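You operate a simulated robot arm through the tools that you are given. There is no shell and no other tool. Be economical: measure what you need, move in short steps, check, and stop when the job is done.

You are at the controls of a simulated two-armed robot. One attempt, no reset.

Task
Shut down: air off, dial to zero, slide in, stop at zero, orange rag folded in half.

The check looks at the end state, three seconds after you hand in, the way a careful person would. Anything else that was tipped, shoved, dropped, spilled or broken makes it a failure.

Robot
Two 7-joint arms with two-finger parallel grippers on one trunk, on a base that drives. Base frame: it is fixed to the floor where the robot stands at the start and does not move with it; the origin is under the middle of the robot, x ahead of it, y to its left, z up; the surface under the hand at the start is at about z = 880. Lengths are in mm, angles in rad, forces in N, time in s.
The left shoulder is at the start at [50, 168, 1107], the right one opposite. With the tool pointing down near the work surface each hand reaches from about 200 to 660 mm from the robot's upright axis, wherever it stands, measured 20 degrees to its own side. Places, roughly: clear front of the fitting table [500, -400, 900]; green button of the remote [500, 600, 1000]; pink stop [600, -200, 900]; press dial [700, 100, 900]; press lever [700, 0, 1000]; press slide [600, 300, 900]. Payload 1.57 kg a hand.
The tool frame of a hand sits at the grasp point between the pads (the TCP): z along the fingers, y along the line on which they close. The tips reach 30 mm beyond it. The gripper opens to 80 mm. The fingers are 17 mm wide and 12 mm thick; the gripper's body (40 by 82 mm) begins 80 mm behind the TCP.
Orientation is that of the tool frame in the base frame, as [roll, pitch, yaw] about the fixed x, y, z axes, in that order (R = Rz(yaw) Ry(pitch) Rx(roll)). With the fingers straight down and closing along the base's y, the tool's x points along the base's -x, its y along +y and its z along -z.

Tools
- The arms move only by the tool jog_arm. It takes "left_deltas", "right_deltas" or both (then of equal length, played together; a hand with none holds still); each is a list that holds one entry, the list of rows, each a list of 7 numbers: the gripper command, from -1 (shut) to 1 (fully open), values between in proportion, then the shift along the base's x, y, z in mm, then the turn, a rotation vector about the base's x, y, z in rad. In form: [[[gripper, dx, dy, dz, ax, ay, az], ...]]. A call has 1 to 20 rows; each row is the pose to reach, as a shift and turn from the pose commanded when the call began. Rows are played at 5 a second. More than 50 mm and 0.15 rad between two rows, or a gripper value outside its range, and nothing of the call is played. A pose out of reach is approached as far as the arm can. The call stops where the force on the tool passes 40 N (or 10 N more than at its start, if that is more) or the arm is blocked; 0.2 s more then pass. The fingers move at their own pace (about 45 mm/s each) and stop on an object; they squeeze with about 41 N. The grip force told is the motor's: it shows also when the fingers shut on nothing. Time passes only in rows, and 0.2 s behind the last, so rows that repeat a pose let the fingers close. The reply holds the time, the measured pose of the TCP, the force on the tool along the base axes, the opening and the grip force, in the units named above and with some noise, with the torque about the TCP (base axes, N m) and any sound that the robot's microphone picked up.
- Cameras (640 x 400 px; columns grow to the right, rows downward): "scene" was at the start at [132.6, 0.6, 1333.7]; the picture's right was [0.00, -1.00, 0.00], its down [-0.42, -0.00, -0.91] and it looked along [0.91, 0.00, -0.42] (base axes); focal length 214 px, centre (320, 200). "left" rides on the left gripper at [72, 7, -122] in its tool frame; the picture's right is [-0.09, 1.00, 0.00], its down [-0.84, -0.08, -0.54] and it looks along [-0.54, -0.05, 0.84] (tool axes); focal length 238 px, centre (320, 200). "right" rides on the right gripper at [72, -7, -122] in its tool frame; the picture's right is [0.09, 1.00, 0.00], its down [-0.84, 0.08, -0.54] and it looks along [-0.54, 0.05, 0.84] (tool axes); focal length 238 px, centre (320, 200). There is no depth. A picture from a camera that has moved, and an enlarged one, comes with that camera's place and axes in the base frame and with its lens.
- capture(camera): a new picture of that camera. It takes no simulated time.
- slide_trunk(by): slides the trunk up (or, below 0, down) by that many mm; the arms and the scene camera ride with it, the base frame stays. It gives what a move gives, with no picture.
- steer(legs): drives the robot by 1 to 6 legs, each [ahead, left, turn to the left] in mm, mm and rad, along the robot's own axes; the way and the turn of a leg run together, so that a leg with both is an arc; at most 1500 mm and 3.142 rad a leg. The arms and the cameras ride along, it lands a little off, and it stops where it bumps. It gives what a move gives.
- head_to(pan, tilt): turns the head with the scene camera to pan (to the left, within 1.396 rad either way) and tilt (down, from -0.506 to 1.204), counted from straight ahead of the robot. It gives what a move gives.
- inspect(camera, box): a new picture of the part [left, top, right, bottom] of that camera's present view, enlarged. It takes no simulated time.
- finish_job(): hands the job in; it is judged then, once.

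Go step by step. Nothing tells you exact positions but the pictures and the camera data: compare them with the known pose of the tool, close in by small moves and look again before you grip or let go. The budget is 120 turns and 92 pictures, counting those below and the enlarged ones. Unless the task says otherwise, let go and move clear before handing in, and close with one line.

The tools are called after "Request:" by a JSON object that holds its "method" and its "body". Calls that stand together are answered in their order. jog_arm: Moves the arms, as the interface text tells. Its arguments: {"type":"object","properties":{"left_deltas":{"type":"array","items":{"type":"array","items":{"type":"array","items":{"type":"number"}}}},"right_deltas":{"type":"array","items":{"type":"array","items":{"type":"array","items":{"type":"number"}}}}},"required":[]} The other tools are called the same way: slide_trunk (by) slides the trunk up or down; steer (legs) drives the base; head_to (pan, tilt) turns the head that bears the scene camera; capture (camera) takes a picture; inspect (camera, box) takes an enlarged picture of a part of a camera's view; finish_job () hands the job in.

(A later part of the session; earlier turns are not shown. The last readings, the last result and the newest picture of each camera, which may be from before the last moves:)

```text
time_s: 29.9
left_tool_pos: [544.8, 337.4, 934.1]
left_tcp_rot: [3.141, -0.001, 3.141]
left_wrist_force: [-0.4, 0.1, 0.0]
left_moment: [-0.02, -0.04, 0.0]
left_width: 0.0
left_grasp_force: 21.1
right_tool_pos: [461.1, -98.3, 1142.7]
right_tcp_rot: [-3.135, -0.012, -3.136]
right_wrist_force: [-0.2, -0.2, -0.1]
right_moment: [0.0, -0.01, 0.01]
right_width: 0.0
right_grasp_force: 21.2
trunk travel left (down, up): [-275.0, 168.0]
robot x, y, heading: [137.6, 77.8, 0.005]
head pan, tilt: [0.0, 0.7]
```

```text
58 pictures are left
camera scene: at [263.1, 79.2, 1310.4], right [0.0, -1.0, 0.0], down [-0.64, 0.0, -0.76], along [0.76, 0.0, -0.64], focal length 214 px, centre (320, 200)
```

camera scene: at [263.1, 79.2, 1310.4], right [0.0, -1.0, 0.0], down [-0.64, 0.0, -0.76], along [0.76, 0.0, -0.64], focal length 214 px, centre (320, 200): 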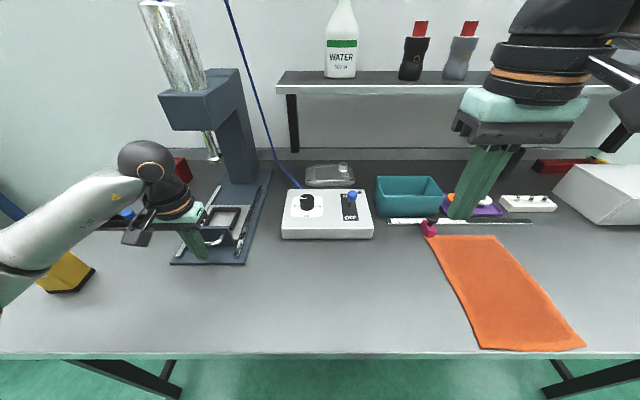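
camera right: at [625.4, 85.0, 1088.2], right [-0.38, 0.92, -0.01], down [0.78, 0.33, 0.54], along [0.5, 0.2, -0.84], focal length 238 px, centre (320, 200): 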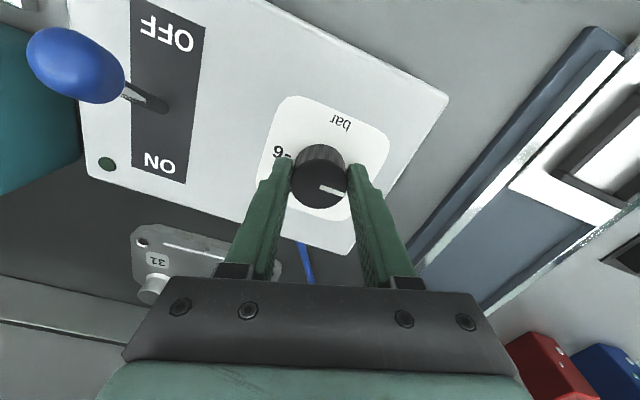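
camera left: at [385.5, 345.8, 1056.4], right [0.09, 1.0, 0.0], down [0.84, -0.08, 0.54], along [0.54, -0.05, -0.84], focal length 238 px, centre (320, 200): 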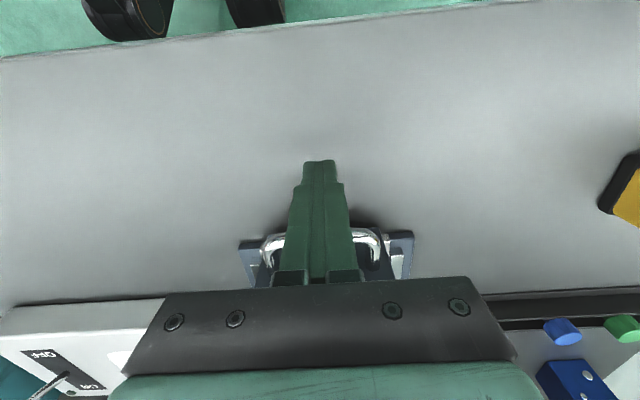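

The tray slides freely and the base plate edge is now exposed. I'll keep pushing until it stops.

Request:
{"method": "jog_arm", "body": {"left_deltas": [[[-1, 10, 0, 0, 0, 0, 0], [-1, 20, 0, 0, 0, 0, 0], [-1, 30, 0, 0, 0, 0, 0], [-1, 40, 0, 0, 0, 0, 0], [-1, 50, 0, 0, 0, 0, 0], [-1, 60, 0, 0, 0, 0, 0], [-1, 70, 0, 0, 0, 0, 0], [-1, 80, 0, 0, 0, 0, 0]]]}}

Request:
{"method": "capture", "body": {"camera": "scene"}}

```text
time_s: 31.7
left_tool_pos: [614.3, 336.9, 933.0]
left_tcp_rot: [3.139, -0.029, 3.132]
left_wrist_force: [-19.5, -1.1, 7.8]
left_moment: [0.18, -0.1, 0.04]
left_width: 0.1
left_grasp_force: 21.3
right_tool_pos: [458.6, -98.2, 1143.9]
right_tcp_rot: [-3.137, -0.01, -3.135]
right_wrist_force: [0.2, -0.1, -0.2]
right_moment: [-0.04, 0.03, -0.03]
right_width: 0.0
right_grasp_force: 21.2
trunk travel left (down, up): [-275.0, 168.0]
robot x, y, heading: [140.8, 78.0, 0.001]
head pan, tilt: [0.0, 0.7]
stopped in row 8 (left hand): the force on the tool passed its limit at 45 N (the readings are from after the stop); the commanded pose is now the measured one
```

```text
57 pictures are left
camera scene: at [260.1, 78.9, 1310.8], right [0.0, -1.0, 0.0], down [-0.64, 0.0, -0.77], along [0.77, 0.0, -0.64], focal length 214 px, centre (320, 200)
```

scene: 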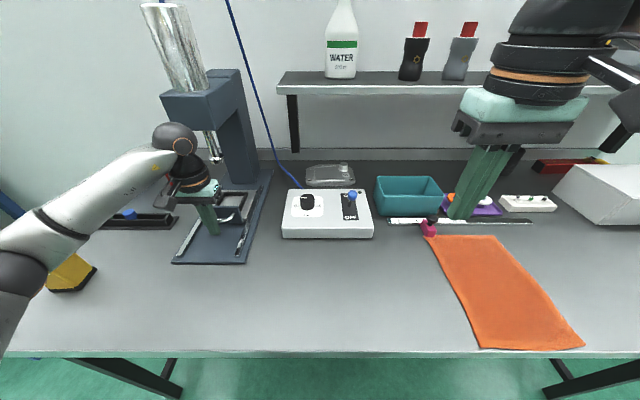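

It stopped on 45 N. I need to check whether that's the tray's end stop and not the wrist against the press head.

Request:
{"method": "inspect", "body": {"camera": "scene", "box": [130, 60, 300, 280]}}

Request:
{"method": "capture", "body": {"camera": "left"}}

```text
1.82 times, centred on (215, 170) of scene
camera zoom: at [260.1, 78.9, 1310.8], right [0.0, -1.0, 0.0], down [-0.64, 0.0, -0.77], along [0.77, 0.0, -0.64], focal length 390 px, centre (511, 254)
```

zoom: 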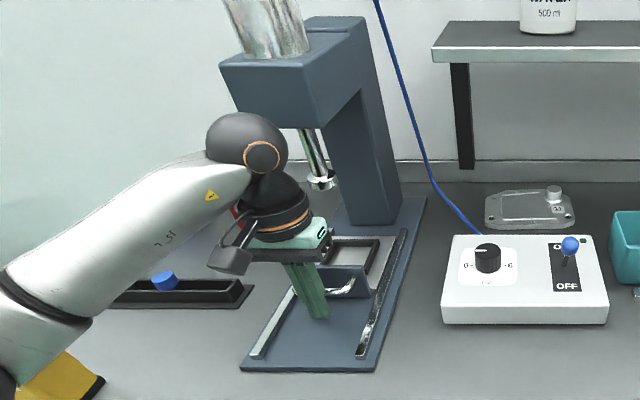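

```text
55 pictures are left
camera left: at [546.3, 345.0, 1057.5], right [0.1, 0.99, 0.0], down [0.85, -0.09, 0.52], along [0.52, -0.05, -0.86], focal length 238 px, centre (320, 200)
```

left: 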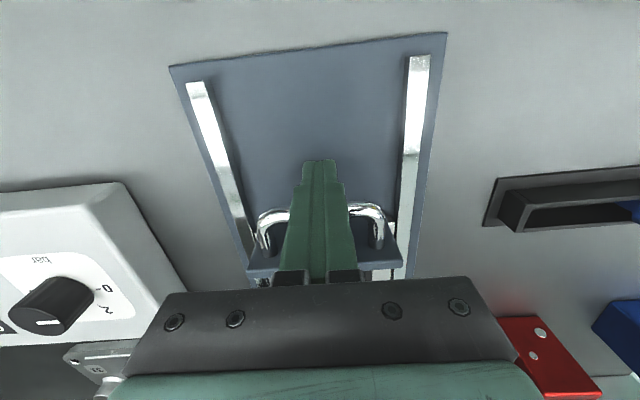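

By geometry the wrist has about 40 mm clearance to the press head, so the stop looks like the tray's own end. I'll back off and inspect the slide.

Request:
{"method": "jog_arm", "body": {"left_deltas": [[[-1, -10, 0, 0, 0, 0, 0], [-1, -40, 0, 20, 0, 0, 0], [-1, -70, 0, 50, 0, 0, 0], [-1, -90, 0, 90, 0, 0, 0], [-1, -100, 0, 130, 0, 0, 0], [-1, -100, 0, 175, 0, 0, 0]]]}}

Request:
{"method": "capture", "body": {"camera": "left"}}

Request:
{"method": "inspect", "body": {"camera": "scene", "box": [150, 130, 290, 280]}}

```text
time_s: 33.1
left_tool_pos: [517.9, 338.3, 1105.2]
left_tcp_rot: [3.139, -0.026, 3.134]
left_wrist_force: [-0.8, -0.2, -0.1]
left_moment: [0.02, 0.01, 0.0]
left_width: 0.2
left_grasp_force: 21.1
right_tool_pos: [461.4, -98.8, 1142.3]
right_tcp_rot: [-3.134, -0.012, -3.135]
right_wrist_force: [-0.6, 0.4, 0.5]
right_moment: [-0.01, -0.03, 0.02]
right_width: 0.2
right_grasp_force: 21.4
trunk travel left (down, up): [-275.0, 168.0]
robot x, y, heading: [136.2, 76.5, 0.001]
head pan, tilt: [0.0, 0.7]
```

```text
54 pictures are left
camera left: at [449.0, 346.2, 1228.9], right [0.1, 1.0, 0.0], down [0.85, -0.08, 0.52], along [0.52, -0.05, -0.85], focal length 238 px, centre (320, 200)
```

left: 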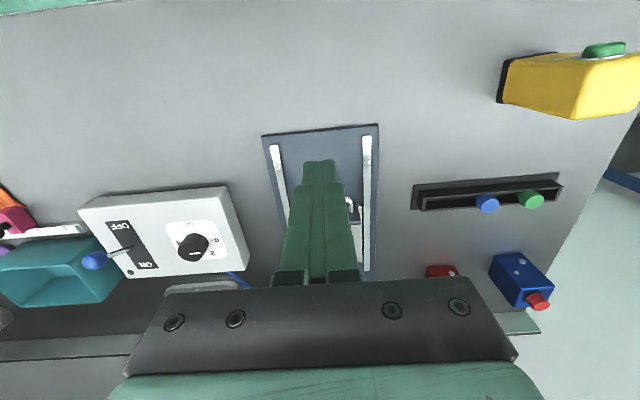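

```text
2.67 times, centred on (220, 205) of scene
camera zoom: at [262.1, 79.0, 1310.4], right [0.0, -1.0, 0.0], down [-0.64, 0.0, -0.77], along [0.77, 0.0, -0.64], focal length 572 px, centre (587, 187)
```

zoom: 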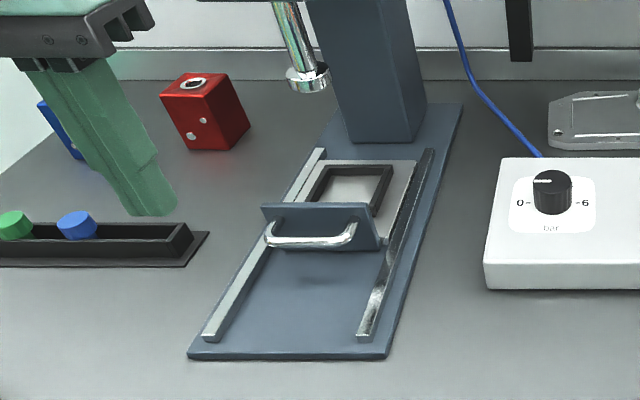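

The tray's nest now sits directly under the ram and it hit a hard stop, so the slide is in. Next is the pink stop: I'll drive right 150 mm and look at it closely.

Request:
{"method": "steer", "body": {"legs": [[0, -150, 0]]}}

Request:
{"method": "jog_arm", "body": {"right_deltas": [[[1, 20, 10, 0, 0, 0, 0], [1, 50, 30, -10, 0, 0, 0], [1, 80, 50, -30, 0, 0, 0], [1, 90, 60, -40, 0, 0, 0]]]}}

Request:
{"method": "capture", "body": {"camera": "right"}}

Request:
{"method": "capture", "body": {"camera": "scene"}}

```text
time_s: 35.0
left_tool_pos: [519.4, 190.3, 1105.9]
left_tcp_rot: [3.141, -0.023, 3.135]
left_wrist_force: [0.9, 0.1, -0.3]
left_moment: [0.03, -0.01, -0.01]
left_width: 0.1
left_grasp_force: 21.1
right_tool_pos: [460.9, -245.9, 1143.0]
right_tcp_rot: [-3.135, -0.012, -3.132]
right_wrist_force: [0.3, -0.1, 0.4]
right_moment: [0.03, 0.0, 0.01]
right_width: 0.0
right_grasp_force: 21.5
trunk travel left (down, up): [-275.0, 168.0]
robot x, y, heading: [141.2, -69.7, 0.0]
head pan, tilt: [0.0, 0.7]
```

```text
time_s: 36.0
left_tool_pos: [518.5, 191.3, 1105.3]
left_tcp_rot: [3.14, -0.024, 3.137]
left_wrist_force: [-0.4, -0.5, 0.1]
left_moment: [-0.02, -0.02, 0.01]
left_width: 0.0
left_grasp_force: 20.5
right_tool_pos: [551.7, -184.8, 1102.8]
right_tcp_rot: [-3.134, -0.012, -3.133]
right_wrist_force: [0.1, -0.3, 0.1]
right_moment: [0.02, -0.01, 0.0]
right_width: 79.9
right_grasp_force: 0.0
trunk travel left (down, up): [-275.0, 168.0]
robot x, y, heading: [141.0, -72.7, 0.006]
head pan, tilt: [0.0, 0.7]
```

```text
52 pictures are left
camera right: at [481.0, -192.4, 1225.2], right [-0.1, 0.99, -0.01], down [0.84, 0.09, 0.53], along [0.53, 0.05, -0.85], focal length 238 px, centre (320, 200)
```

right: 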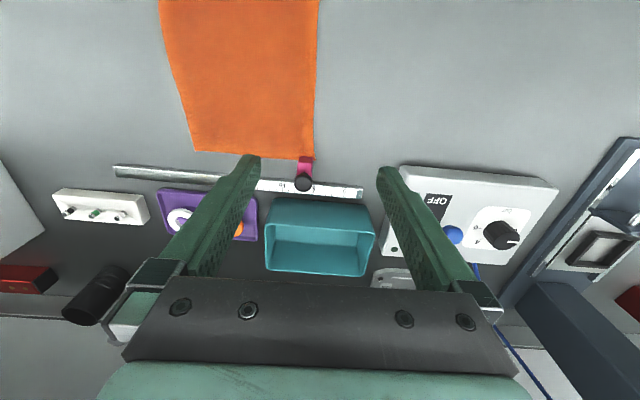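

```text
51 pictures are left
camera scene: at [262.8, -69.0, 1310.4], right [0.0, -1.0, 0.0], down [-0.64, 0.0, -0.76], along [0.76, 0.0, -0.64], focal length 214 px, centre (320, 200)
```

scene: 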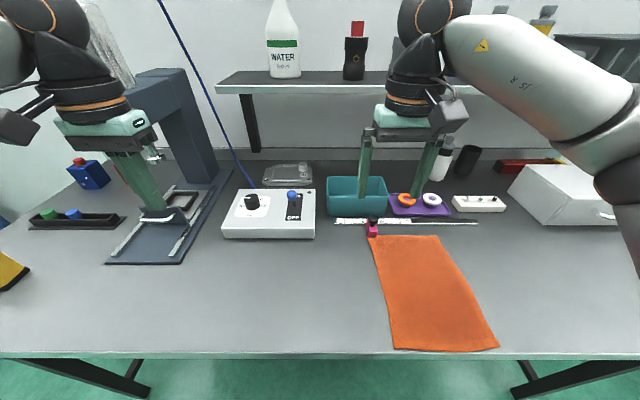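

Request:
{"method": "inspect", "body": {"camera": "right", "box": [250, 140, 390, 230]}}

Request:
{"method": "inspect", "body": {"camera": "scene", "box": [325, 200, 405, 250]}}

```text
4.44 times, centred on (320, 185) of right
camera zoom: at [481.0, -192.4, 1225.2], right [-0.1, 0.99, -0.01], down [0.84, 0.09, 0.53], along [0.53, 0.05, -0.85], focal length 1059 px, centre (320, 267)
```

zoom: 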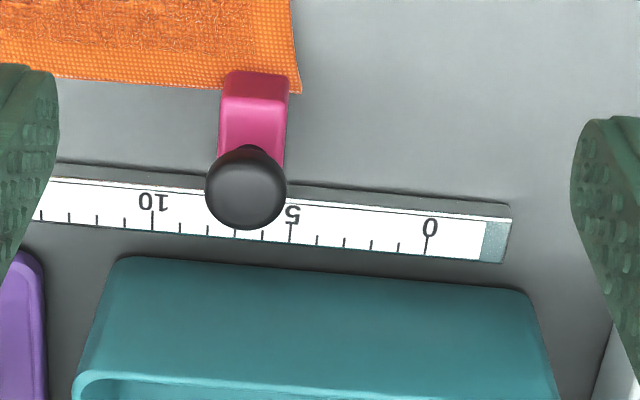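

```text
8.00 times, centred on (365, 225) of scene
camera zoom: at [262.8, -69.0, 1310.4], right [0.0, -1.0, 0.0], down [-0.64, 0.0, -0.76], along [0.76, 0.0, -0.64], focal length 1716 px, centre (-40, 0)
```

zoom: 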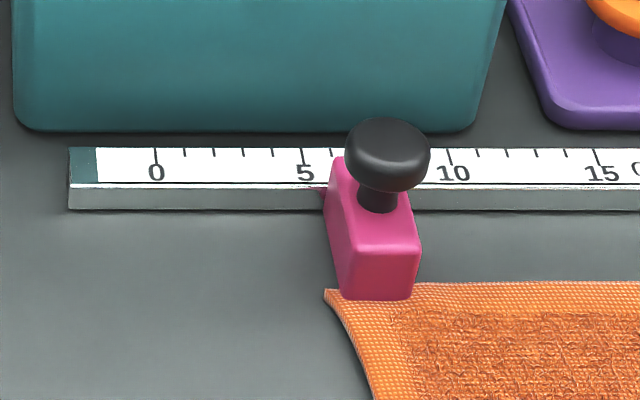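

The stop's body is about 29 mm wide, its knob is at about (636, -201, 935), and it reads roughly 5.5–6 now. I'll hover closer to find its index mark.

Request:
{"method": "jog_arm", "body": {"right_deltas": [[[1, 25, -4, -30, 0, 0, 0], [1, 50, -9, -60, 0, 0, 0], [1, 70, -13, -90, 0, 0, 0], [1, 83, -16, -112, 0, 0, 0]]]}}

Request:
{"method": "capture", "body": {"camera": "right"}}

Request:
{"method": "inspect", "body": {"camera": "right", "box": [260, 110, 420, 210]}}

Request:
{"method": "inspect", "body": {"camera": "scene", "box": [360, 212, 385, 240]}}

```text
time_s: 37.0
left_tool_pos: [517.9, 192.0, 1105.0]
left_tcp_rot: [3.141, -0.022, 3.137]
left_wrist_force: [0.3, 0.5, -0.3]
left_moment: [0.01, 0.04, -0.02]
left_width: 0.0
left_grasp_force: 21.6
right_tool_pos: [634.9, -201.8, 990.7]
right_tcp_rot: [-3.133, -0.014, -3.132]
right_wrist_force: [-0.6, -0.1, -0.3]
right_moment: [0.0, 0.01, -0.01]
right_width: 79.8
right_grasp_force: 0.1
trunk travel left (down, up): [-275.0, 168.0]
robot x, y, heading: [134.9, -70.0, -0.0]
head pan, tilt: [0.0, 0.7]
```

```text
48 pictures are left
camera right: at [565.2, -208.3, 1112.5], right [-0.1, 0.99, -0.01], down [0.84, 0.09, 0.53], along [0.53, 0.05, -0.85], focal length 238 px, centre (320, 200)
```

right: 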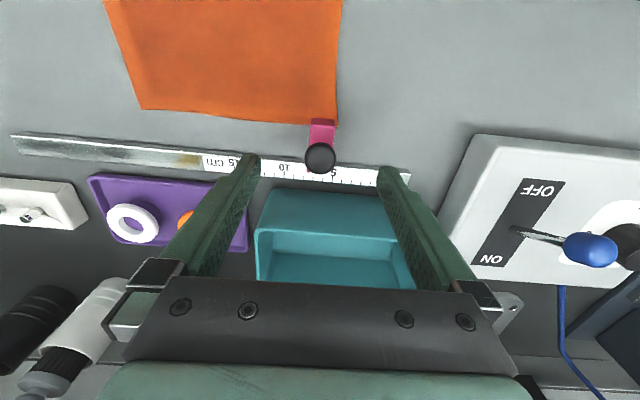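

```text
4.00 times, centred on (340, 160) of right
camera zoom: at [565.2, -208.3, 1112.5], right [-0.1, 0.99, -0.01], down [0.84, 0.09, 0.53], along [0.53, 0.05, -0.85], focal length 953 px, centre (240, 360)
```

zoom: 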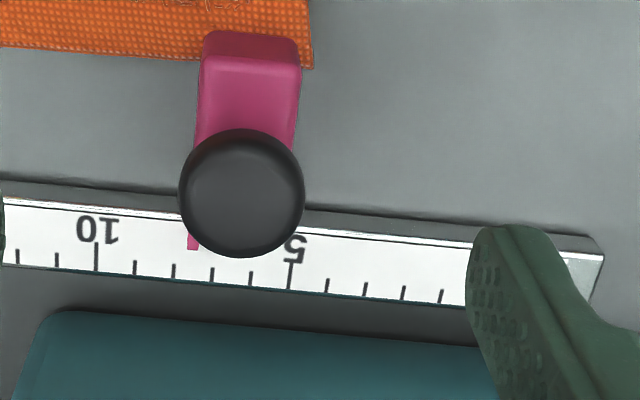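

```text
14.29 times, centred on (372, 226) of scene
camera zoom: at [262.9, -69.1, 1310.4], right [0.0, -1.0, 0.0], down [-0.64, 0.0, -0.76], along [0.76, 0.0, -0.64], focal length 3064 px, centre (-430, -171)
```

zoom: 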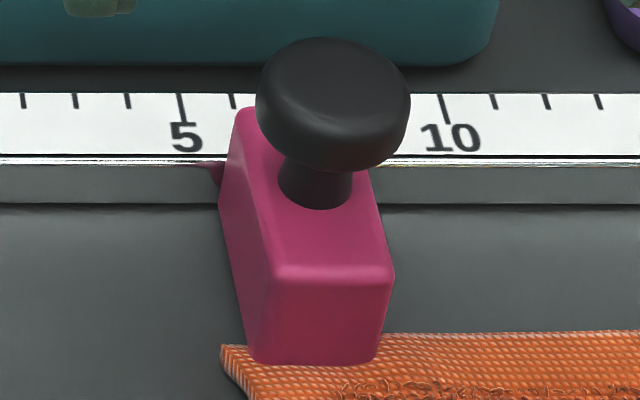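

A thin pink pointer peeks out from behind the knob, around 7.5 cm. I'll move the camera directly above the stop to see it without the knob in the way.

Request:
{"method": "jog_arm", "body": {"right_deltas": [[[1, 25, 0, 25, 0, 0, 0], [1, 50, 0, 40, 0, 0, 0], [1, 75, 0, 50, 0, 0, 0]]]}}

Request:
{"method": "inspect", "body": {"camera": "right", "box": [250, 0, 410, 120]}}

```text
time_s: 37.9
left_tool_pos: [518.0, 191.9, 1105.2]
left_tcp_rot: [3.141, -0.022, 3.137]
left_wrist_force: [-0.8, -0.2, -0.6]
left_moment: [0.03, 0.02, -0.01]
left_width: 0.0
left_grasp_force: 21.5
right_tool_pos: [710.3, -200.8, 1040.7]
right_tcp_rot: [-3.132, -0.012, -3.13]
right_wrist_force: [-0.5, 0.1, 0.1]
right_moment: [-0.02, 0.0, -0.01]
right_width: 80.1
right_grasp_force: 0.1
trunk travel left (down, up): [-275.0, 168.0]
robot x, y, heading: [138.4, -71.4, 0.001]
head pan, tilt: [0.0, 0.7]
```

```text
3.33 times, centred on (330, 60) of right
camera zoom: at [639.1, -208.2, 1163.8], right [-0.1, 0.99, -0.01], down [0.84, 0.09, 0.53], along [0.53, 0.05, -0.85], focal length 794 px, centre (287, 667)
```

zoom: 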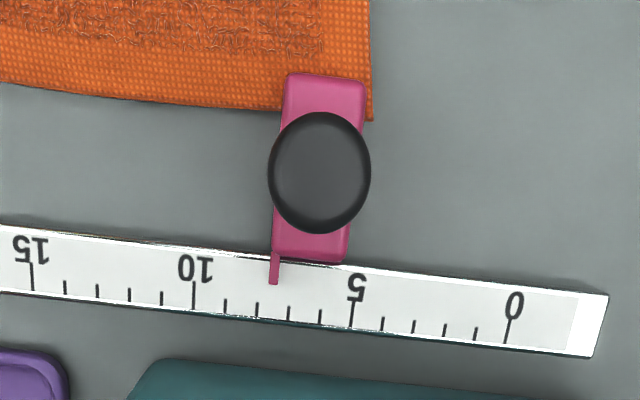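

The pointer on the stop's right edge reads about 7.6 cm, so it needs to go about 76 mm toward +y. I'll grasp the knob.

Request:
{"method": "jog_arm", "body": {"right_deltas": [[[1, -35, 0, -20, 0, 0, 0], [1, -74, 0, -40, 0, 0, 0], [1, -74, 0, -75, 0, 0, 0], [1, -74, 0, -105, 0, 0, 0], [1, -74, 0, -115, 0, 0, 0], [-1, -74, 0, -115, 0, 0, 0], [-1, -74, 0, -115, 0, 0, 0], [-1, -74, 0, -115, 0, 0, 0], [-1, -74, 0, -115, 0, 0, 0], [-1, -74, 0, -115, 0, 0, 0]]]}}

Request:
{"method": "capture", "body": {"camera": "right"}}

Request:
{"method": "inspect", "body": {"camera": "scene", "box": [325, 180, 425, 250]}}

```text
time_s: 40.0
left_tool_pos: [518.2, 191.8, 1105.0]
left_tcp_rot: [3.14, -0.022, 3.136]
left_wrist_force: [-0.2, -0.9, 0.8]
left_moment: [-0.03, -0.04, 0.01]
left_width: 0.0
left_grasp_force: 21.7
right_tool_pos: [634.2, -200.6, 924.1]
right_tcp_rot: [-3.133, -0.013, -3.134]
right_wrist_force: [-0.3, -0.1, -2.2]
right_moment: [-0.02, -0.17, 0.06]
right_width: 25.8
right_grasp_force: 30.1
trunk travel left (down, up): [-275.0, 168.0]
robot x, y, heading: [137.3, -70.0, 0.005]
head pan, tilt: [0.0, 0.7]
```

```text
44 pictures are left
camera right: at [564.2, -208.0, 1046.7], right [-0.1, 0.99, -0.01], down [0.84, 0.09, 0.53], along [0.53, 0.05, -0.85], focal length 238 px, centre (320, 200)
```

right: 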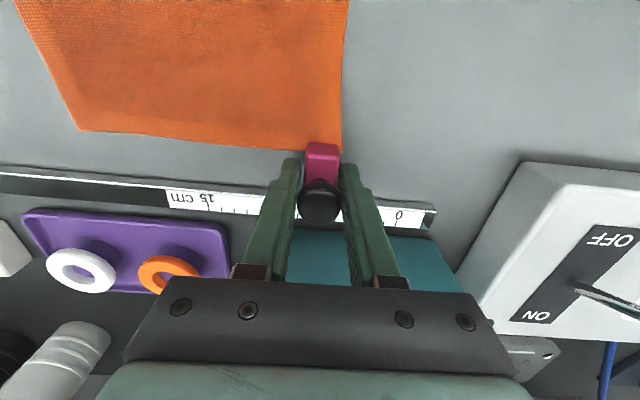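

```text
5.71 times, centred on (375, 215) of scene
camera zoom: at [262.8, -69.1, 1310.3], right [0.0, -1.0, 0.0], down [-0.64, 0.0, -0.76], along [0.76, 0.0, -0.64], focal length 1226 px, centre (6, 114)
```

zoom: 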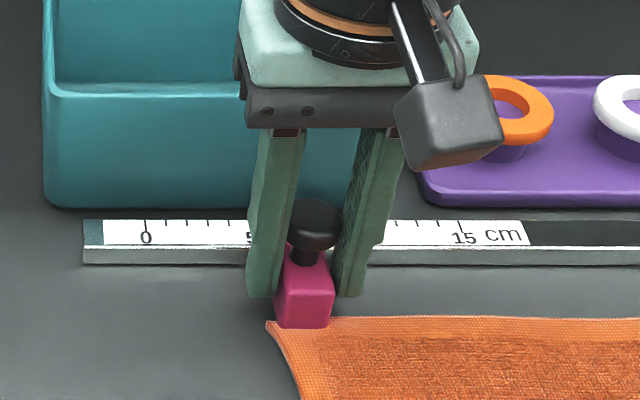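

I have a firm grip on the knob. I'll slide it 30 mm toward zero as a trial.

Request:
{"method": "jog_arm", "body": {"right_deltas": [[[-1, 0, 6, 0, 0, 0, 0], [-1, 0, 12, 0, 0, 0, 0], [-1, 0, 18, 0, 0, 0, 0], [-1, 0, 24, 0, 0, 0, 0], [-1, 0, 30, 0, 0, 0, 0]]]}}

Request:
{"method": "inspect", "body": {"camera": "scene", "box": [325, 180, 425, 250]}}

```text
time_s: 41.2
left_tool_pos: [517.8, 190.3, 1106.3]
left_tcp_rot: [3.14, -0.023, 3.136]
left_wrist_force: [-0.5, 0.2, -0.2]
left_moment: [0.03, 0.0, 0.01]
left_width: 0.0
left_grasp_force: 21.4
right_tool_pos: [634.0, -172.3, 924.1]
right_tcp_rot: [-3.133, -0.016, -3.13]
right_wrist_force: [-9.7, -3.5, -6.7]
right_moment: [-0.47, -0.45, -0.16]
right_width: 25.5
right_grasp_force: 37.2
trunk travel left (down, up): [-275.0, 168.0]
robot x, y, heading: [139.7, -68.1, 0.004]
head pan, tilt: [0.0, 0.7]
```

```text
5.71 times, centred on (375, 215) of scene
camera zoom: at [262.1, -69.3, 1310.4], right [0.0, -1.0, 0.0], down [-0.64, 0.0, -0.77], along [0.77, 0.0, -0.64], focal length 1226 px, centre (6, 114)
```

zoom: 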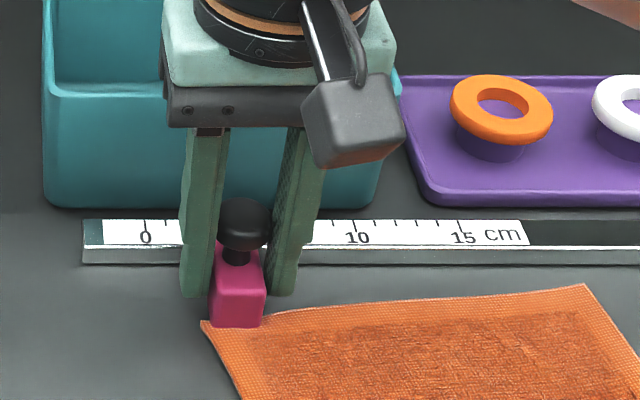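

The stop slides, though its foot is dragging the rag's corner along with it. I'll finish most of the travel, then free the rag afterwards.

Request:
{"method": "jog_arm", "body": {"right_deltas": [[[-1, -0.5, 8, 0, 0, 0, 0], [-1, -0.5, 16, 0, 0, 0, 0], [-1, -0.5, 24, 0, 0, 0, 0], [-1, -0.5, 32, 0, 0, 0, 0], [-1, -0.5, 39, 0, 0, 0, 0], [-1, -0.5, 44, 0, 0, 0, 0]]]}}

Request:
{"method": "capture", "body": {"camera": "scene"}}

Request:
{"method": "inspect", "body": {"camera": "right", "box": [250, 120, 390, 240]}}

```text
time_s: 42.6
left_tool_pos: [518.6, 190.1, 1106.0]
left_tcp_rot: [3.14, -0.024, 3.137]
left_wrist_force: [-0.3, 0.9, -0.1]
left_moment: [-0.02, -0.05, 0.02]
left_width: 0.1
left_grasp_force: 21.7
right_tool_pos: [634.6, -126.8, 923.4]
right_tcp_rot: [-3.133, -0.017, -3.131]
right_wrist_force: [-17.8, -3.9, -15.7]
right_moment: [-0.28, 0.41, 0.3]
right_width: 25.5
right_grasp_force: 37.0
trunk travel left (down, up): [-275.0, 168.0]
robot x, y, heading: [135.2, -72.7, 0.006]
head pan, tilt: [0.0, 0.7]
```

```text
41 pictures are left
camera scene: at [262.3, -69.4, 1310.4], right [0.0, -1.0, 0.0], down [-0.64, 0.0, -0.77], along [0.77, 0.0, -0.64], focal length 214 px, centre (320, 200)
```

scene: 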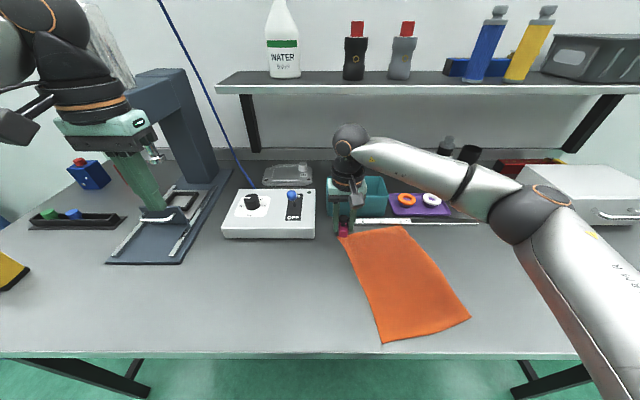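

```text
3.33 times, centred on (320, 180) of right
camera zoom: at [564.7, -134.4, 1047.0], right [-0.1, 0.99, -0.01], down [0.84, 0.09, 0.53], along [0.52, 0.05, -0.85], focal length 794 px, centre (320, 267)
```

zoom: 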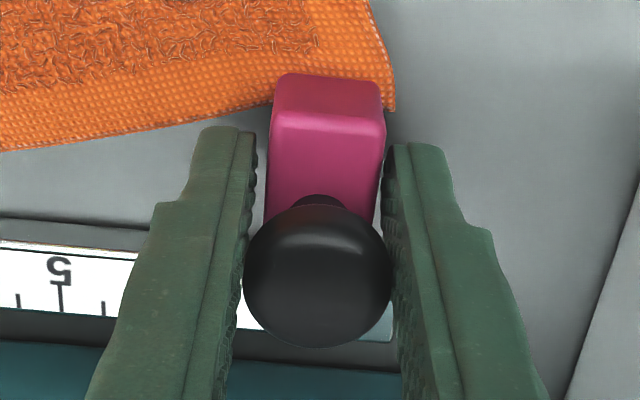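

It has moved 74 mm. I'll let go and look straight down at the pointer.

Request:
{"method": "jog_arm", "body": {"right_deltas": [[[0.0, 0, 0, 0, 0, 0, 0], [0.0, 0, 0, 0, 0, 0, 0], [0.2, 0, 0, 40, 0, 0, 0], [0.2, 5, 0, 80, 0, 0, 0], [0.2, 40, 0, 110, 0, 0, 0], [0.2, 76, 0, 117, 0, 0, 0]]]}}

Request:
{"method": "inspect", "body": {"camera": "right", "box": [250, 0, 410, 120]}}

```text
time_s: 44.0
left_tool_pos: [518.0, 192.3, 1104.9]
left_tcp_rot: [3.141, -0.021, 3.135]
left_wrist_force: [0.6, -0.7, 1.4]
left_moment: [-0.03, 0.01, 0.01]
left_width: 0.0
left_grasp_force: 20.8
right_tool_pos: [711.1, -126.2, 1042.5]
right_tcp_rot: [-3.133, -0.012, -3.127]
right_wrist_force: [0.3, -0.3, -0.6]
right_moment: [-0.02, -0.03, -0.03]
right_width: 48.1
right_grasp_force: 0.0
trunk travel left (down, up): [-275.0, 168.0]
robot x, y, heading: [136.9, -68.2, 0.002]
head pan, tilt: [0.0, 0.7]
```

```text
3.33 times, centred on (330, 60) of right
camera zoom: at [640.7, -133.0, 1164.9], right [-0.11, 0.99, -0.01], down [0.84, 0.09, 0.53], along [0.53, 0.05, -0.85], focal length 794 px, centre (287, 667)
```

zoom: 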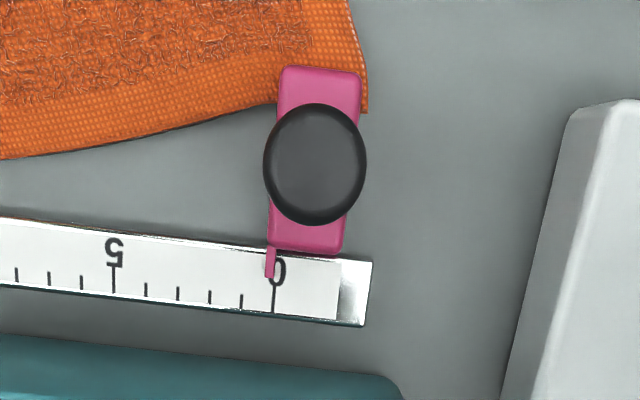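

Request:
{"method": "inspect", "body": {"camera": "right", "box": [315, 65, 345, 100]}}

```text
11.43 times, centred on (330, 82) of right
camera zoom: at [640.7, -133.0, 1164.9], right [-0.11, 0.99, -0.01], down [0.84, 0.09, 0.53], along [0.53, 0.05, -0.85], focal length 2724 px, centre (206, 1543)
```

zoom: 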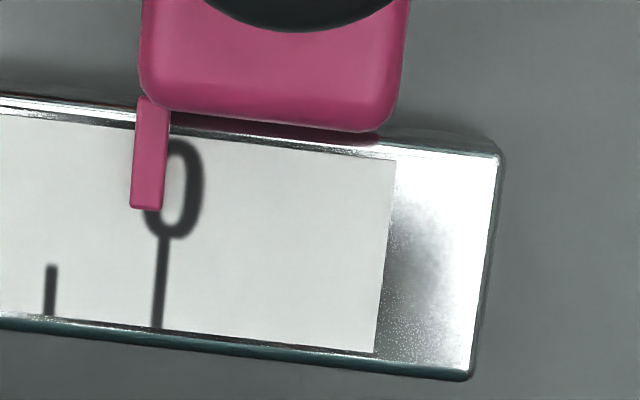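

The pointer is about 1.8 mm short of zero. I'll correct that last, after freeing the rag corner from under the stop's foot, and for now I'll come down on the rag near that corner to pinch it.

Request:
{"method": "jog_arm", "body": {"right_deltas": [[[0.3, -40, -10, -10, 0, 0, 0], [0.3, -80, -25, -30, 0, 0, 0], [0.3, -115, -39, -60, 0, 0, 0], [0.3, -121, -39, -100, 0, 0, 0], [0.3, -121, -39, -122, 0, 0, 0], [0.3, -121, -39, -128, 0, 0, 0]]]}}

Request:
{"method": "capture", "body": {"camera": "right"}}

```text
time_s: 45.5
left_tool_pos: [517.9, 191.5, 1105.7]
left_tcp_rot: [3.14, -0.022, 3.136]
left_wrist_force: [0.4, -0.2, 0.6]
left_moment: [0.03, -0.02, -0.01]
left_width: 0.0
left_grasp_force: 21.0
right_tool_pos: [589.6, -166.1, 915.1]
right_tcp_rot: [-3.134, -0.01, -3.133]
right_wrist_force: [0.1, -0.1, 1.0]
right_moment: [0.02, 0.01, -0.01]
right_width: 52.2
right_grasp_force: 0.1
trunk travel left (down, up): [-275.0, 168.0]
robot x, y, heading: [134.6, -68.1, 0.006]
head pan, tilt: [0.0, 0.7]
```

```text
37 pictures are left
camera right: at [519.4, -173.6, 1036.8], right [-0.1, 0.99, -0.01], down [0.84, 0.09, 0.53], along [0.53, 0.05, -0.85], focal length 238 px, centre (320, 200)
```

right: 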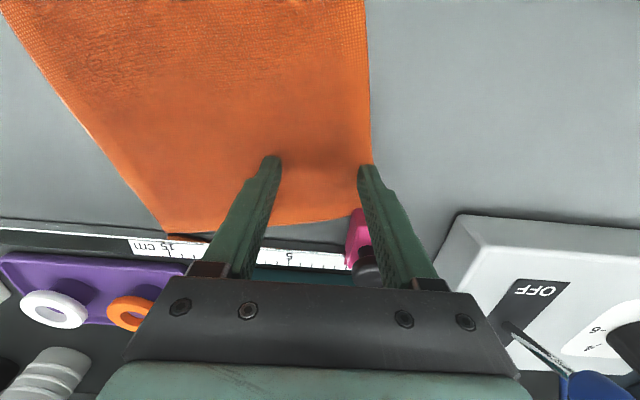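

The fingers are just above the cloth, one at its left edge. I'll press lightly and close.

Request:
{"method": "jog_arm", "body": {"right_deltas": [[[0.3, 0, 0, -3, 0, 0, 0], [0.3, 0, 0, -5, 0, 0, 0], [0, 0, 0, -5.5, 0, 0, 0], [-0.4, 0, 0, -5.5, 0, 0, 0], [-0.8, 0, 0, -5.5, 0, 0, 0], [-1, 0, 0, -5, 0, 0, 0], [-1, 0, 0, -5, 0, 0, 0]]]}}

Request:
{"method": "capture", "body": {"camera": "right"}}

```text
time_s: 47.0
left_tool_pos: [515.5, 192.4, 1104.7]
left_tcp_rot: [-3.141, -0.021, 3.137]
left_wrist_force: [-1.0, -0.9, -0.6]
left_moment: [0.01, 0.0, -0.01]
left_width: 0.0
left_grasp_force: 21.6
right_tool_pos: [590.8, -166.6, 912.2]
right_tcp_rot: [-3.135, -0.007, -3.133]
right_wrist_force: [1.5, -0.5, 27.1]
right_moment: [-0.01, -0.05, 0.03]
right_width: 4.6
right_grasp_force: 24.7
trunk travel left (down, up): [-275.0, 168.0]
robot x, y, heading: [134.3, -69.8, 0.0]
head pan, tilt: [0.0, 0.7]
```

```text
36 pictures are left
camera right: at [519.0, -173.6, 1034.5], right [-0.1, 0.99, -0.01], down [0.84, 0.09, 0.54], along [0.53, 0.05, -0.84], focal length 238 px, centre (320, 200)
```

right: 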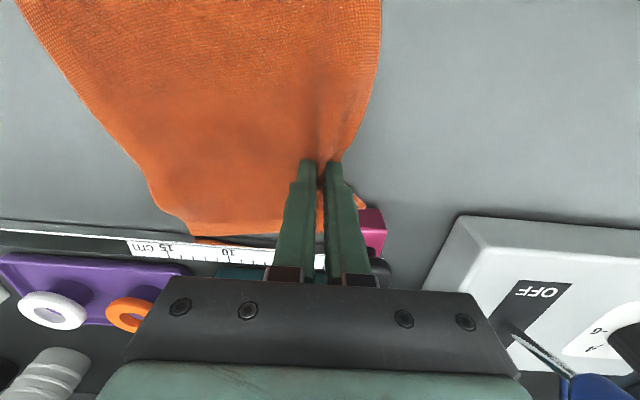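

The cloth is pinched (4.6 mm). I'll lift slightly and pull back so the corner comes clear of the stop.

Request:
{"method": "jog_arm", "body": {"right_deltas": [[[-1, -4, -1, 6, 0, 0, 0], [-1, -12, -6, 12, 0, 0, 0], [-1, -22, -14, 14, 0, 0, 0], [-1, -30, -22, 14, 0, 0, 0], [-1, -36, -30, 14, 0, 0, 0]]]}}

Request:
{"method": "capture", "body": {"camera": "scene"}}

Request:
{"method": "capture", "body": {"camera": "right"}}

```text
time_s: 48.2
left_tool_pos: [517.9, 191.7, 1105.1]
left_tcp_rot: [3.14, -0.023, 3.137]
left_wrist_force: [0.4, -0.2, -0.5]
left_moment: [-0.02, 0.02, -0.01]
left_width: 0.0
left_grasp_force: 21.4
right_tool_pos: [552.5, -197.8, 924.2]
right_tcp_rot: [-3.133, -0.014, -3.131]
right_wrist_force: [0.0, -0.2, -0.6]
right_moment: [0.03, -0.04, 0.0]
right_width: 4.4
right_grasp_force: 24.8
trunk travel left (down, up): [-275.0, 168.0]
robot x, y, heading: [139.7, -69.2, 0.004]
head pan, tilt: [0.0, 0.7]
```

```text
35 pictures are left
camera scene: at [262.7, -69.2, 1310.4], right [0.0, -1.0, 0.0], down [-0.64, 0.0, -0.77], along [0.77, 0.0, -0.64], focal length 214 px, centre (320, 200)
```

scene: 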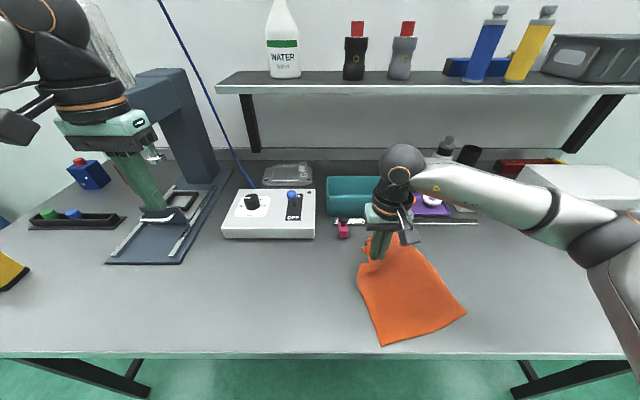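

```text
34 pictures are left
camera right: at [483.0, -204.2, 1046.0], right [-0.1, 0.99, -0.01], down [0.84, 0.09, 0.53], along [0.53, 0.05, -0.85], focal length 238 px, centre (320, 200)
```

right: 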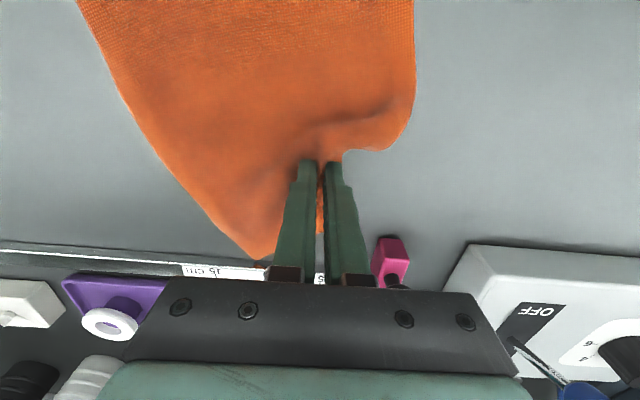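

The rag is clear of the stop. I'll move partly back to take out the wrinkle, then release.

Request:
{"method": "jog_arm", "body": {"right_deltas": [[[-1, 8, 6, 0, 0, 0, 0], [-1, 16, 14, -4, 0, 0, 0], [-1, 22, 20, -8, 0, 0, 0], [0.2, 22, 20, -8, 0, 0, 0], [0.2, 22, 20, -8, 0, 0, 0], [0.2, 22, 20, 30, 0, 0, 0], [0.2, 10, 20, 75, 0, 0, 0], [0.2, -10, 20, 120, 0, 0, 0], [0.2, -40, 20, 160, 0, 0, 0]]]}}

Request:
{"method": "capture", "body": {"camera": "right"}}

```text
time_s: 50.2
left_tool_pos: [517.0, 192.0, 1105.2]
left_tcp_rot: [3.14, -0.022, 3.136]
left_wrist_force: [0.0, 0.2, 0.2]
left_moment: [0.02, 0.0, -0.01]
left_width: 0.0
left_grasp_force: 20.8
right_tool_pos: [511.4, -176.9, 1082.5]
right_tcp_rot: [-3.134, -0.012, -3.132]
right_wrist_force: [0.1, 0.1, 0.0]
right_moment: [-0.04, -0.01, 0.02]
right_width: 47.8
right_grasp_force: 0.1
trunk travel left (down, up): [-275.0, 168.0]
robot x, y, heading: [137.3, -69.5, 0.006]
head pan, tilt: [0.0, 0.7]
```

```text
33 pictures are left
camera right: at [441.3, -183.7, 1205.2], right [-0.1, 0.99, -0.01], down [0.84, 0.09, 0.53], along [0.53, 0.05, -0.85], focal length 238 px, centre (320, 200)
```

right: 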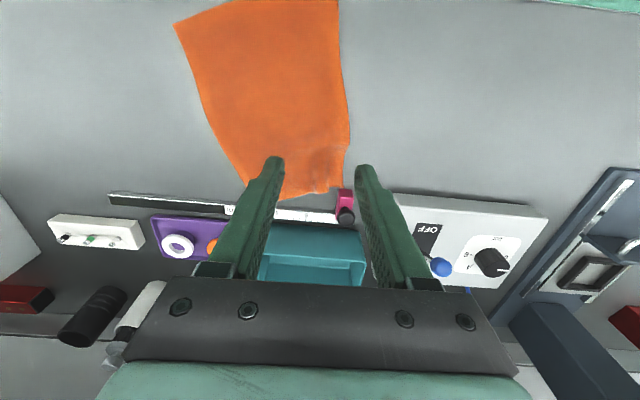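

The rag lies nearly flat and free. I'll recheck the stop pointer from above before the fine adjustment.

Request:
{"method": "jog_arm", "body": {"right_deltas": [[[0.2, 40, 10, 0, 0, 0, 0], [0.2, 80, 20, -10, 0, 0, 0], [0.2, 120, 30, -20, 0, 0, 0], [0.2, 160, 40, -30, 0, 0, 0], [0.2, 200, 51, -40, 0, 0, 0]]]}}

Request:
{"method": "inspect", "body": {"camera": "right", "box": [315, 65, 345, 100]}}

Request:
{"method": "inspect", "body": {"camera": "right", "box": [160, 0, 400, 130]}}

```text
time_s: 51.5
left_tool_pos: [518.2, 194.0, 1105.0]
left_tcp_rot: [3.141, -0.021, 3.137]
left_wrist_force: [-0.5, 0.1, -0.3]
left_moment: [-0.02, -0.04, 0.01]
left_width: 0.0
left_grasp_force: 21.3
right_tool_pos: [714.3, -125.4, 1042.5]
right_tcp_rot: [-3.13, -0.01, -3.129]
right_wrist_force: [-0.5, -0.1, 0.6]
right_moment: [-0.02, 0.0, 0.0]
right_width: 48.0
right_grasp_force: 0.1
trunk travel left (down, up): [-275.0, 168.0]
robot x, y, heading: [136.5, -68.5, 0.006]
head pan, tilt: [0.0, 0.7]
```

```text
11.43 times, centred on (330, 82) of right
camera zoom: at [643.8, -131.6, 1164.7], right [-0.1, 0.99, -0.01], down [0.84, 0.09, 0.53], along [0.53, 0.05, -0.85], focal length 2724 px, centre (206, 1543)
```

zoom: 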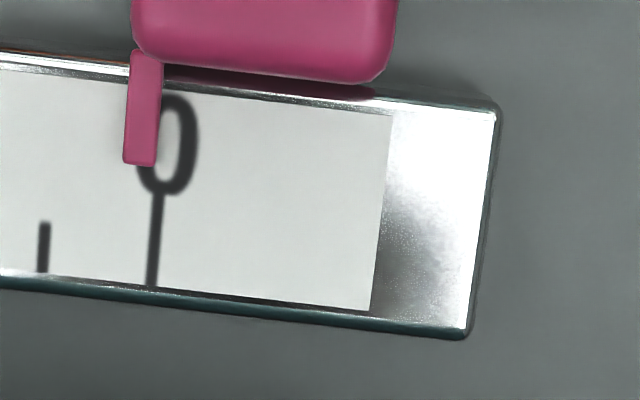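

```text
2.67 times, centred on (280, 65) of right
camera zoom: at [643.8, -131.6, 1164.7], right [-0.1, 0.99, -0.01], down [0.84, 0.09, 0.53], along [0.53, 0.05, -0.85], focal length 636 px, centre (427, 560)
```

zoom: 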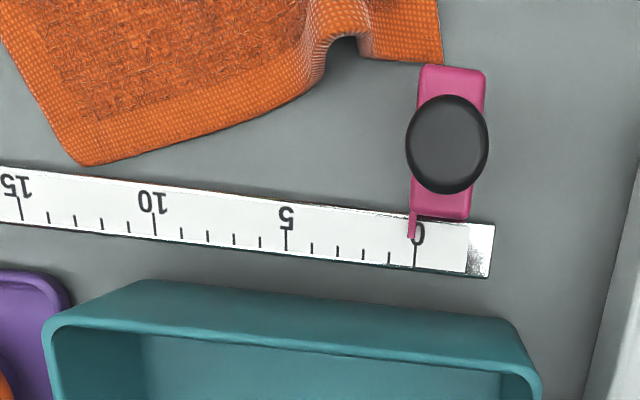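

It's still about 2 mm short. I'll regrip the knob with the hand centred 2 mm further along, so closing brings it to zero.

Request:
{"method": "jog_arm", "body": {"right_deltas": [[[0.2, -40, 0, -20, 0, 0, 0], [0.2, -79, 0, -40, 0, 0, 0], [0.2, -79, 0, -80, 0, 0, 0], [0.2, -79, 0, -118, 0, 0, 0], [-0.2, -79, 0, -118, 0, 0, 0], [-1, -79, 0, -118, 0, 0, 0], [-1, -79, 0, -118, 0, 0, 0], [-1, -79, 0, -118, 0, 0, 0]]]}}

Request:
{"method": "jog_arm", "body": {"right_deltas": [[[0, 0, 0, 0, 0, 0, 0], [0.2, 0, 0, 0, 0, 0, 0], [0.2, 0, 0, 40, 0, 0, 0], [0.2, 5, 0, 80, 0, 0, 0], [0.2, 40, 0, 110, 0, 0, 0], [0.2, 79, 0, 118, 0, 0, 0]]]}}

Request:
{"method": "inspect", "body": {"camera": "right", "box": [315, 65, 345, 100]}}

```text
time_s: 53.2
left_tool_pos: [517.8, 190.7, 1106.3]
left_tcp_rot: [3.14, -0.024, 3.135]
left_wrist_force: [0.2, 0.1, 0.6]
left_moment: [-0.02, -0.01, 0.03]
left_width: 0.1
left_grasp_force: 20.9
right_tool_pos: [635.3, -128.3, 921.8]
right_tcp_rot: [-3.134, -0.013, -3.133]
right_wrist_force: [-2.9, -3.4, -1.7]
right_moment: [-0.02, -0.39, -0.09]
right_width: 25.5
right_grasp_force: 36.7
trunk travel left (down, up): [-275.0, 168.0]
robot x, y, heading: [138.8, -71.6, 0.002]
head pan, tilt: [0.0, 0.7]
```

```text
time_s: 54.6
left_tool_pos: [518.8, 192.1, 1104.1]
left_tcp_rot: [-3.141, -0.022, 3.136]
left_wrist_force: [0.1, 0.4, -0.9]
left_moment: [0.01, -0.02, 0.03]
left_width: 0.0
left_grasp_force: 21.6
right_tool_pos: [715.3, -124.9, 1041.1]
right_tcp_rot: [-3.131, -0.013, -3.129]
right_wrist_force: [1.0, -0.2, -0.2]
right_moment: [-0.02, 0.03, 0.0]
right_width: 47.9
right_grasp_force: 0.1
trunk travel left (down, up): [-275.0, 168.0]
robot x, y, heading: [139.0, -65.8, 0.005]
head pan, tilt: [0.0, 0.7]
```

```text
11.43 times, centred on (330, 82) of right
camera zoom: at [644.4, -131.7, 1164.1], right [-0.1, 0.99, -0.01], down [0.84, 0.09, 0.53], along [0.53, 0.05, -0.85], focal length 2724 px, centre (206, 1543)
```

zoom: 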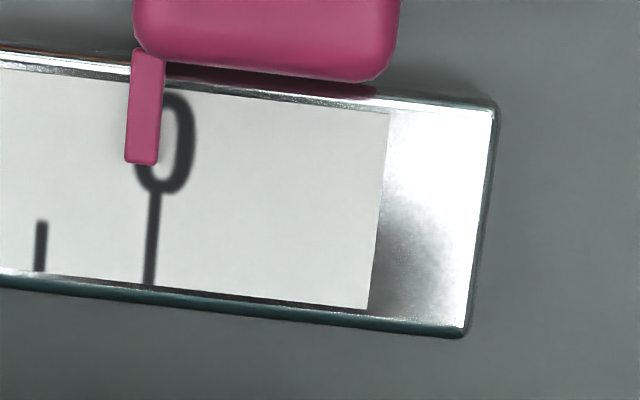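

It's now about 1.5 mm short, because the arm gave slightly as the fingers closed. I'll regrip, then drag it actively in +y and check.

Request:
{"method": "jog_arm", "body": {"right_deltas": [[[0.2, -40, 0, -20, 0, 0, 0], [0.2, -79, -1, -40, 0, 0, 0], [0.2, -79, -1, -80, 0, 0, 0], [0.2, -79, -1, -118, 0, 0, 0], [-0.2, -79, -1, -118, 0, 0, 0], [-1, -79, -1, -118, 0, 0, 0], [-1, -79, -1, -118, 0, 0, 0], [-1, -79, -1, -118, 0, 0, 0], [-1, -79, 0, -118, 0, 0, 0], [-1, -79, 1, -118, 0, 0, 0], [-1, -79, 1.5, -118, 0, 0, 0], [-1, -79, 1.5, -118, 0, 0, 0]]]}}

Request:
{"method": "jog_arm", "body": {"right_deltas": [[[0, 0, 0, 0, 0, 0, 0], [0.2, 0, 0, 0, 0, 0, 0], [0.2, 0, 0, 40, 0, 0, 0], [0.2, 5, 0, 80, 0, 0, 0], [0.2, 40, 0, 110, 0, 0, 0], [0.2, 79, 0, 118, 0, 0, 0]]]}}

Request:
{"method": "inspect", "body": {"camera": "right", "box": [315, 65, 345, 100]}}

```text
time_s: 57.2
left_tool_pos: [516.3, 190.1, 1106.1]
left_tcp_rot: [3.14, -0.024, 3.138]
left_wrist_force: [0.0, -0.3, -0.3]
left_moment: [0.0, 0.01, -0.02]
left_width: 0.2
left_grasp_force: 21.3
right_tool_pos: [633.7, -124.8, 925.1]
right_tcp_rot: [-3.134, -0.014, -3.132]
right_wrist_force: [-5.9, -4.6, -3.6]
right_moment: [-0.28, 0.31, -0.13]
right_width: 25.6
right_grasp_force: 36.7
trunk travel left (down, up): [-275.0, 168.0]
robot x, y, heading: [137.4, -66.1, 0.004]
head pan, tilt: [0.0, 0.7]
```

```text
time_s: 58.6
left_tool_pos: [517.5, 191.9, 1105.2]
left_tcp_rot: [-3.14, -0.021, 3.137]
left_wrist_force: [-0.1, -0.3, 0.0]
left_moment: [0.0, -0.01, -0.04]
left_width: 0.2
left_grasp_force: 21.4
right_tool_pos: [711.6, -121.3, 1044.4]
right_tcp_rot: [-3.134, -0.013, -3.128]
right_wrist_force: [-0.6, 0.3, -0.7]
right_moment: [-0.05, 0.02, -0.04]
right_width: 48.0
right_grasp_force: 0.0
trunk travel left (down, up): [-275.0, 168.0]
robot x, y, heading: [140.1, -70.2, 0.002]
head pan, tilt: [0.0, 0.7]
```

```text
11.43 times, centred on (330, 82) of right
camera zoom: at [641.7, -128.9, 1166.5], right [-0.11, 0.99, -0.01], down [0.84, 0.09, 0.53], along [0.53, 0.05, -0.85], focal length 2724 px, centre (206, 1543)
```

zoom: 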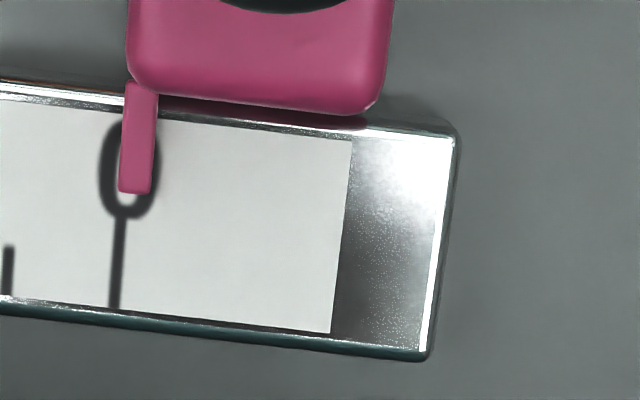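

Now it's about 1.1 mm past zero. One more correction: regrip and drag back slightly.

Request:
{"method": "jog_arm", "body": {"right_deltas": [[[0.2, -40, 0, -20, 0, 0, 0], [0.2, -79, 0, -40, 0, 0, 0], [0.2, -79, 0, -80, 0, 0, 0], [0.2, -79, 0, -118, 0, 0, 0], [-0.2, -79, 0, -118, 0, 0, 0], [-1, -79, 0, -118, 0, 0, 0], [-1, -79, 0, -118, 0, 0, 0], [-1, -79, 0, -118, 0, 0, 0], [-1, -79, -0.8, -118, 0, 0, 0], [-1, -79, -1.6, -118, 0, 0, 0], [-1, -79, -1.6, -118, 0, 0, 0]]]}}

Request:
{"method": "jog_arm", "body": {"right_deltas": [[[0, 0, 0, 0, 0, 0, 0], [0.2, 0, 0, 0, 0, 0, 0], [0.2, 0, 0, 40, 0, 0, 0], [0.2, 5, 0, 80, 0, 0, 0], [0.2, 40, 0, 110, 0, 0, 0], [0.2, 79, 0, 118, 0, 0, 0]]]}}

Request:
{"method": "inspect", "body": {"camera": "right", "box": [315, 65, 345, 100]}}

```text
time_s: 61.0
left_tool_pos: [517.7, 191.2, 1104.1]
left_tcp_rot: [-3.141, -0.023, 3.137]
left_wrist_force: [0.2, -0.6, 0.4]
left_moment: [-0.03, -0.01, 0.02]
left_width: 0.1
left_grasp_force: 20.8
right_tool_pos: [633.0, -127.1, 924.2]
right_tcp_rot: [-3.133, -0.014, -3.131]
right_wrist_force: [-8.0, 2.7, -11.2]
right_moment: [0.01, -0.67, 0.01]
right_width: 25.4
right_grasp_force: 37.0
trunk travel left (down, up): [-275.0, 168.0]
robot x, y, heading: [138.6, -72.1, 0.002]
head pan, tilt: [0.0, 0.7]
```

```text
time_s: 62.5
left_tool_pos: [518.1, 193.0, 1105.1]
left_tcp_rot: [-3.14, -0.023, 3.135]
left_wrist_force: [-0.1, -0.9, 0.3]
left_moment: [0.02, 0.02, -0.04]
left_width: 0.0
left_grasp_force: 21.5
right_tool_pos: [714.0, -123.6, 1044.1]
right_tcp_rot: [-3.13, -0.012, -3.128]
right_wrist_force: [0.3, 0.8, 1.2]
right_moment: [-0.04, -0.01, 0.0]
right_width: 48.0
right_grasp_force: 0.1
trunk travel left (down, up): [-275.0, 168.0]
robot x, y, heading: [136.5, -69.0, 0.004]
head pan, tilt: [0.0, 0.7]
```

```text
11.43 times, centred on (330, 82) of right
camera zoom: at [644.4, -130.7, 1165.9], right [-0.11, 0.99, -0.01], down [0.84, 0.09, 0.53], along [0.53, 0.05, -0.85], focal length 2724 px, centre (206, 1543)
```

zoom: 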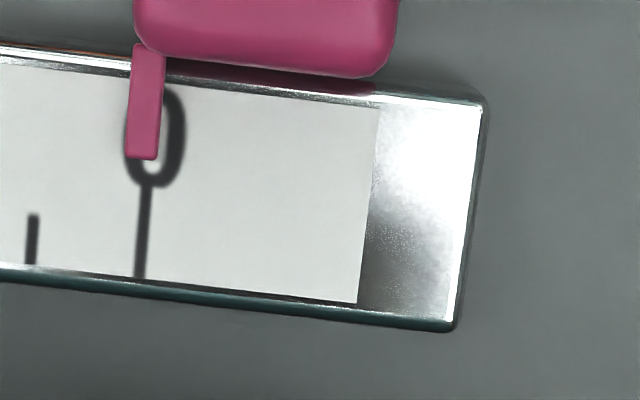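

The pointer is within about 0.6 mm of zero, which is good enough. Now the rag: I'll retract the right hand and look.

Request:
{"method": "jog_arm", "body": {"right_deltas": [[[0.2, -40, -15, 20, 0, 0, 0], [0.2, -80, -45, 40, 0, 0, 0], [0.2, -120, -70, 60, 0, 0, 0], [0.2, -150, -100, 80, 0, 0, 0], [0.2, -190, -120, 100, 0, 0, 0], [0.2, -230, -140, 110, 0, 0, 0], [0.2, -260, -170, 120, 0, 0, 0]]]}}

Request:
{"method": "capture", "body": {"camera": "right"}}

Request:
{"method": "capture", "body": {"camera": "scene"}}

```text
refused: row 2 steps farther than a row can; nothing moved
```

```text
27 pictures are left
camera right: at [644.4, -130.7, 1165.9], right [-0.11, 0.99, -0.01], down [0.84, 0.09, 0.53], along [0.53, 0.05, -0.85], focal length 238 px, centre (320, 200)
```

right: 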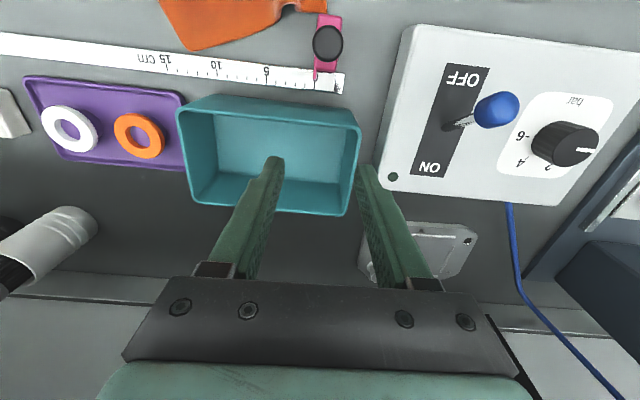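

```text
26 pictures are left
camera scene: at [262.6, -67.6, 1310.4], right [0.0, -1.0, 0.0], down [-0.64, 0.0, -0.77], along [0.77, 0.0, -0.64], focal length 214 px, centre (320, 200)
```

scene: 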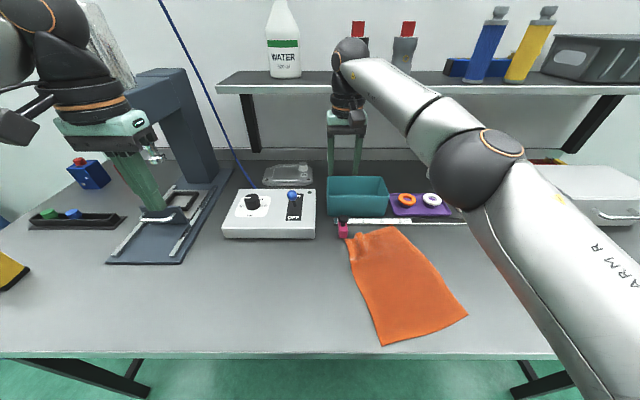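

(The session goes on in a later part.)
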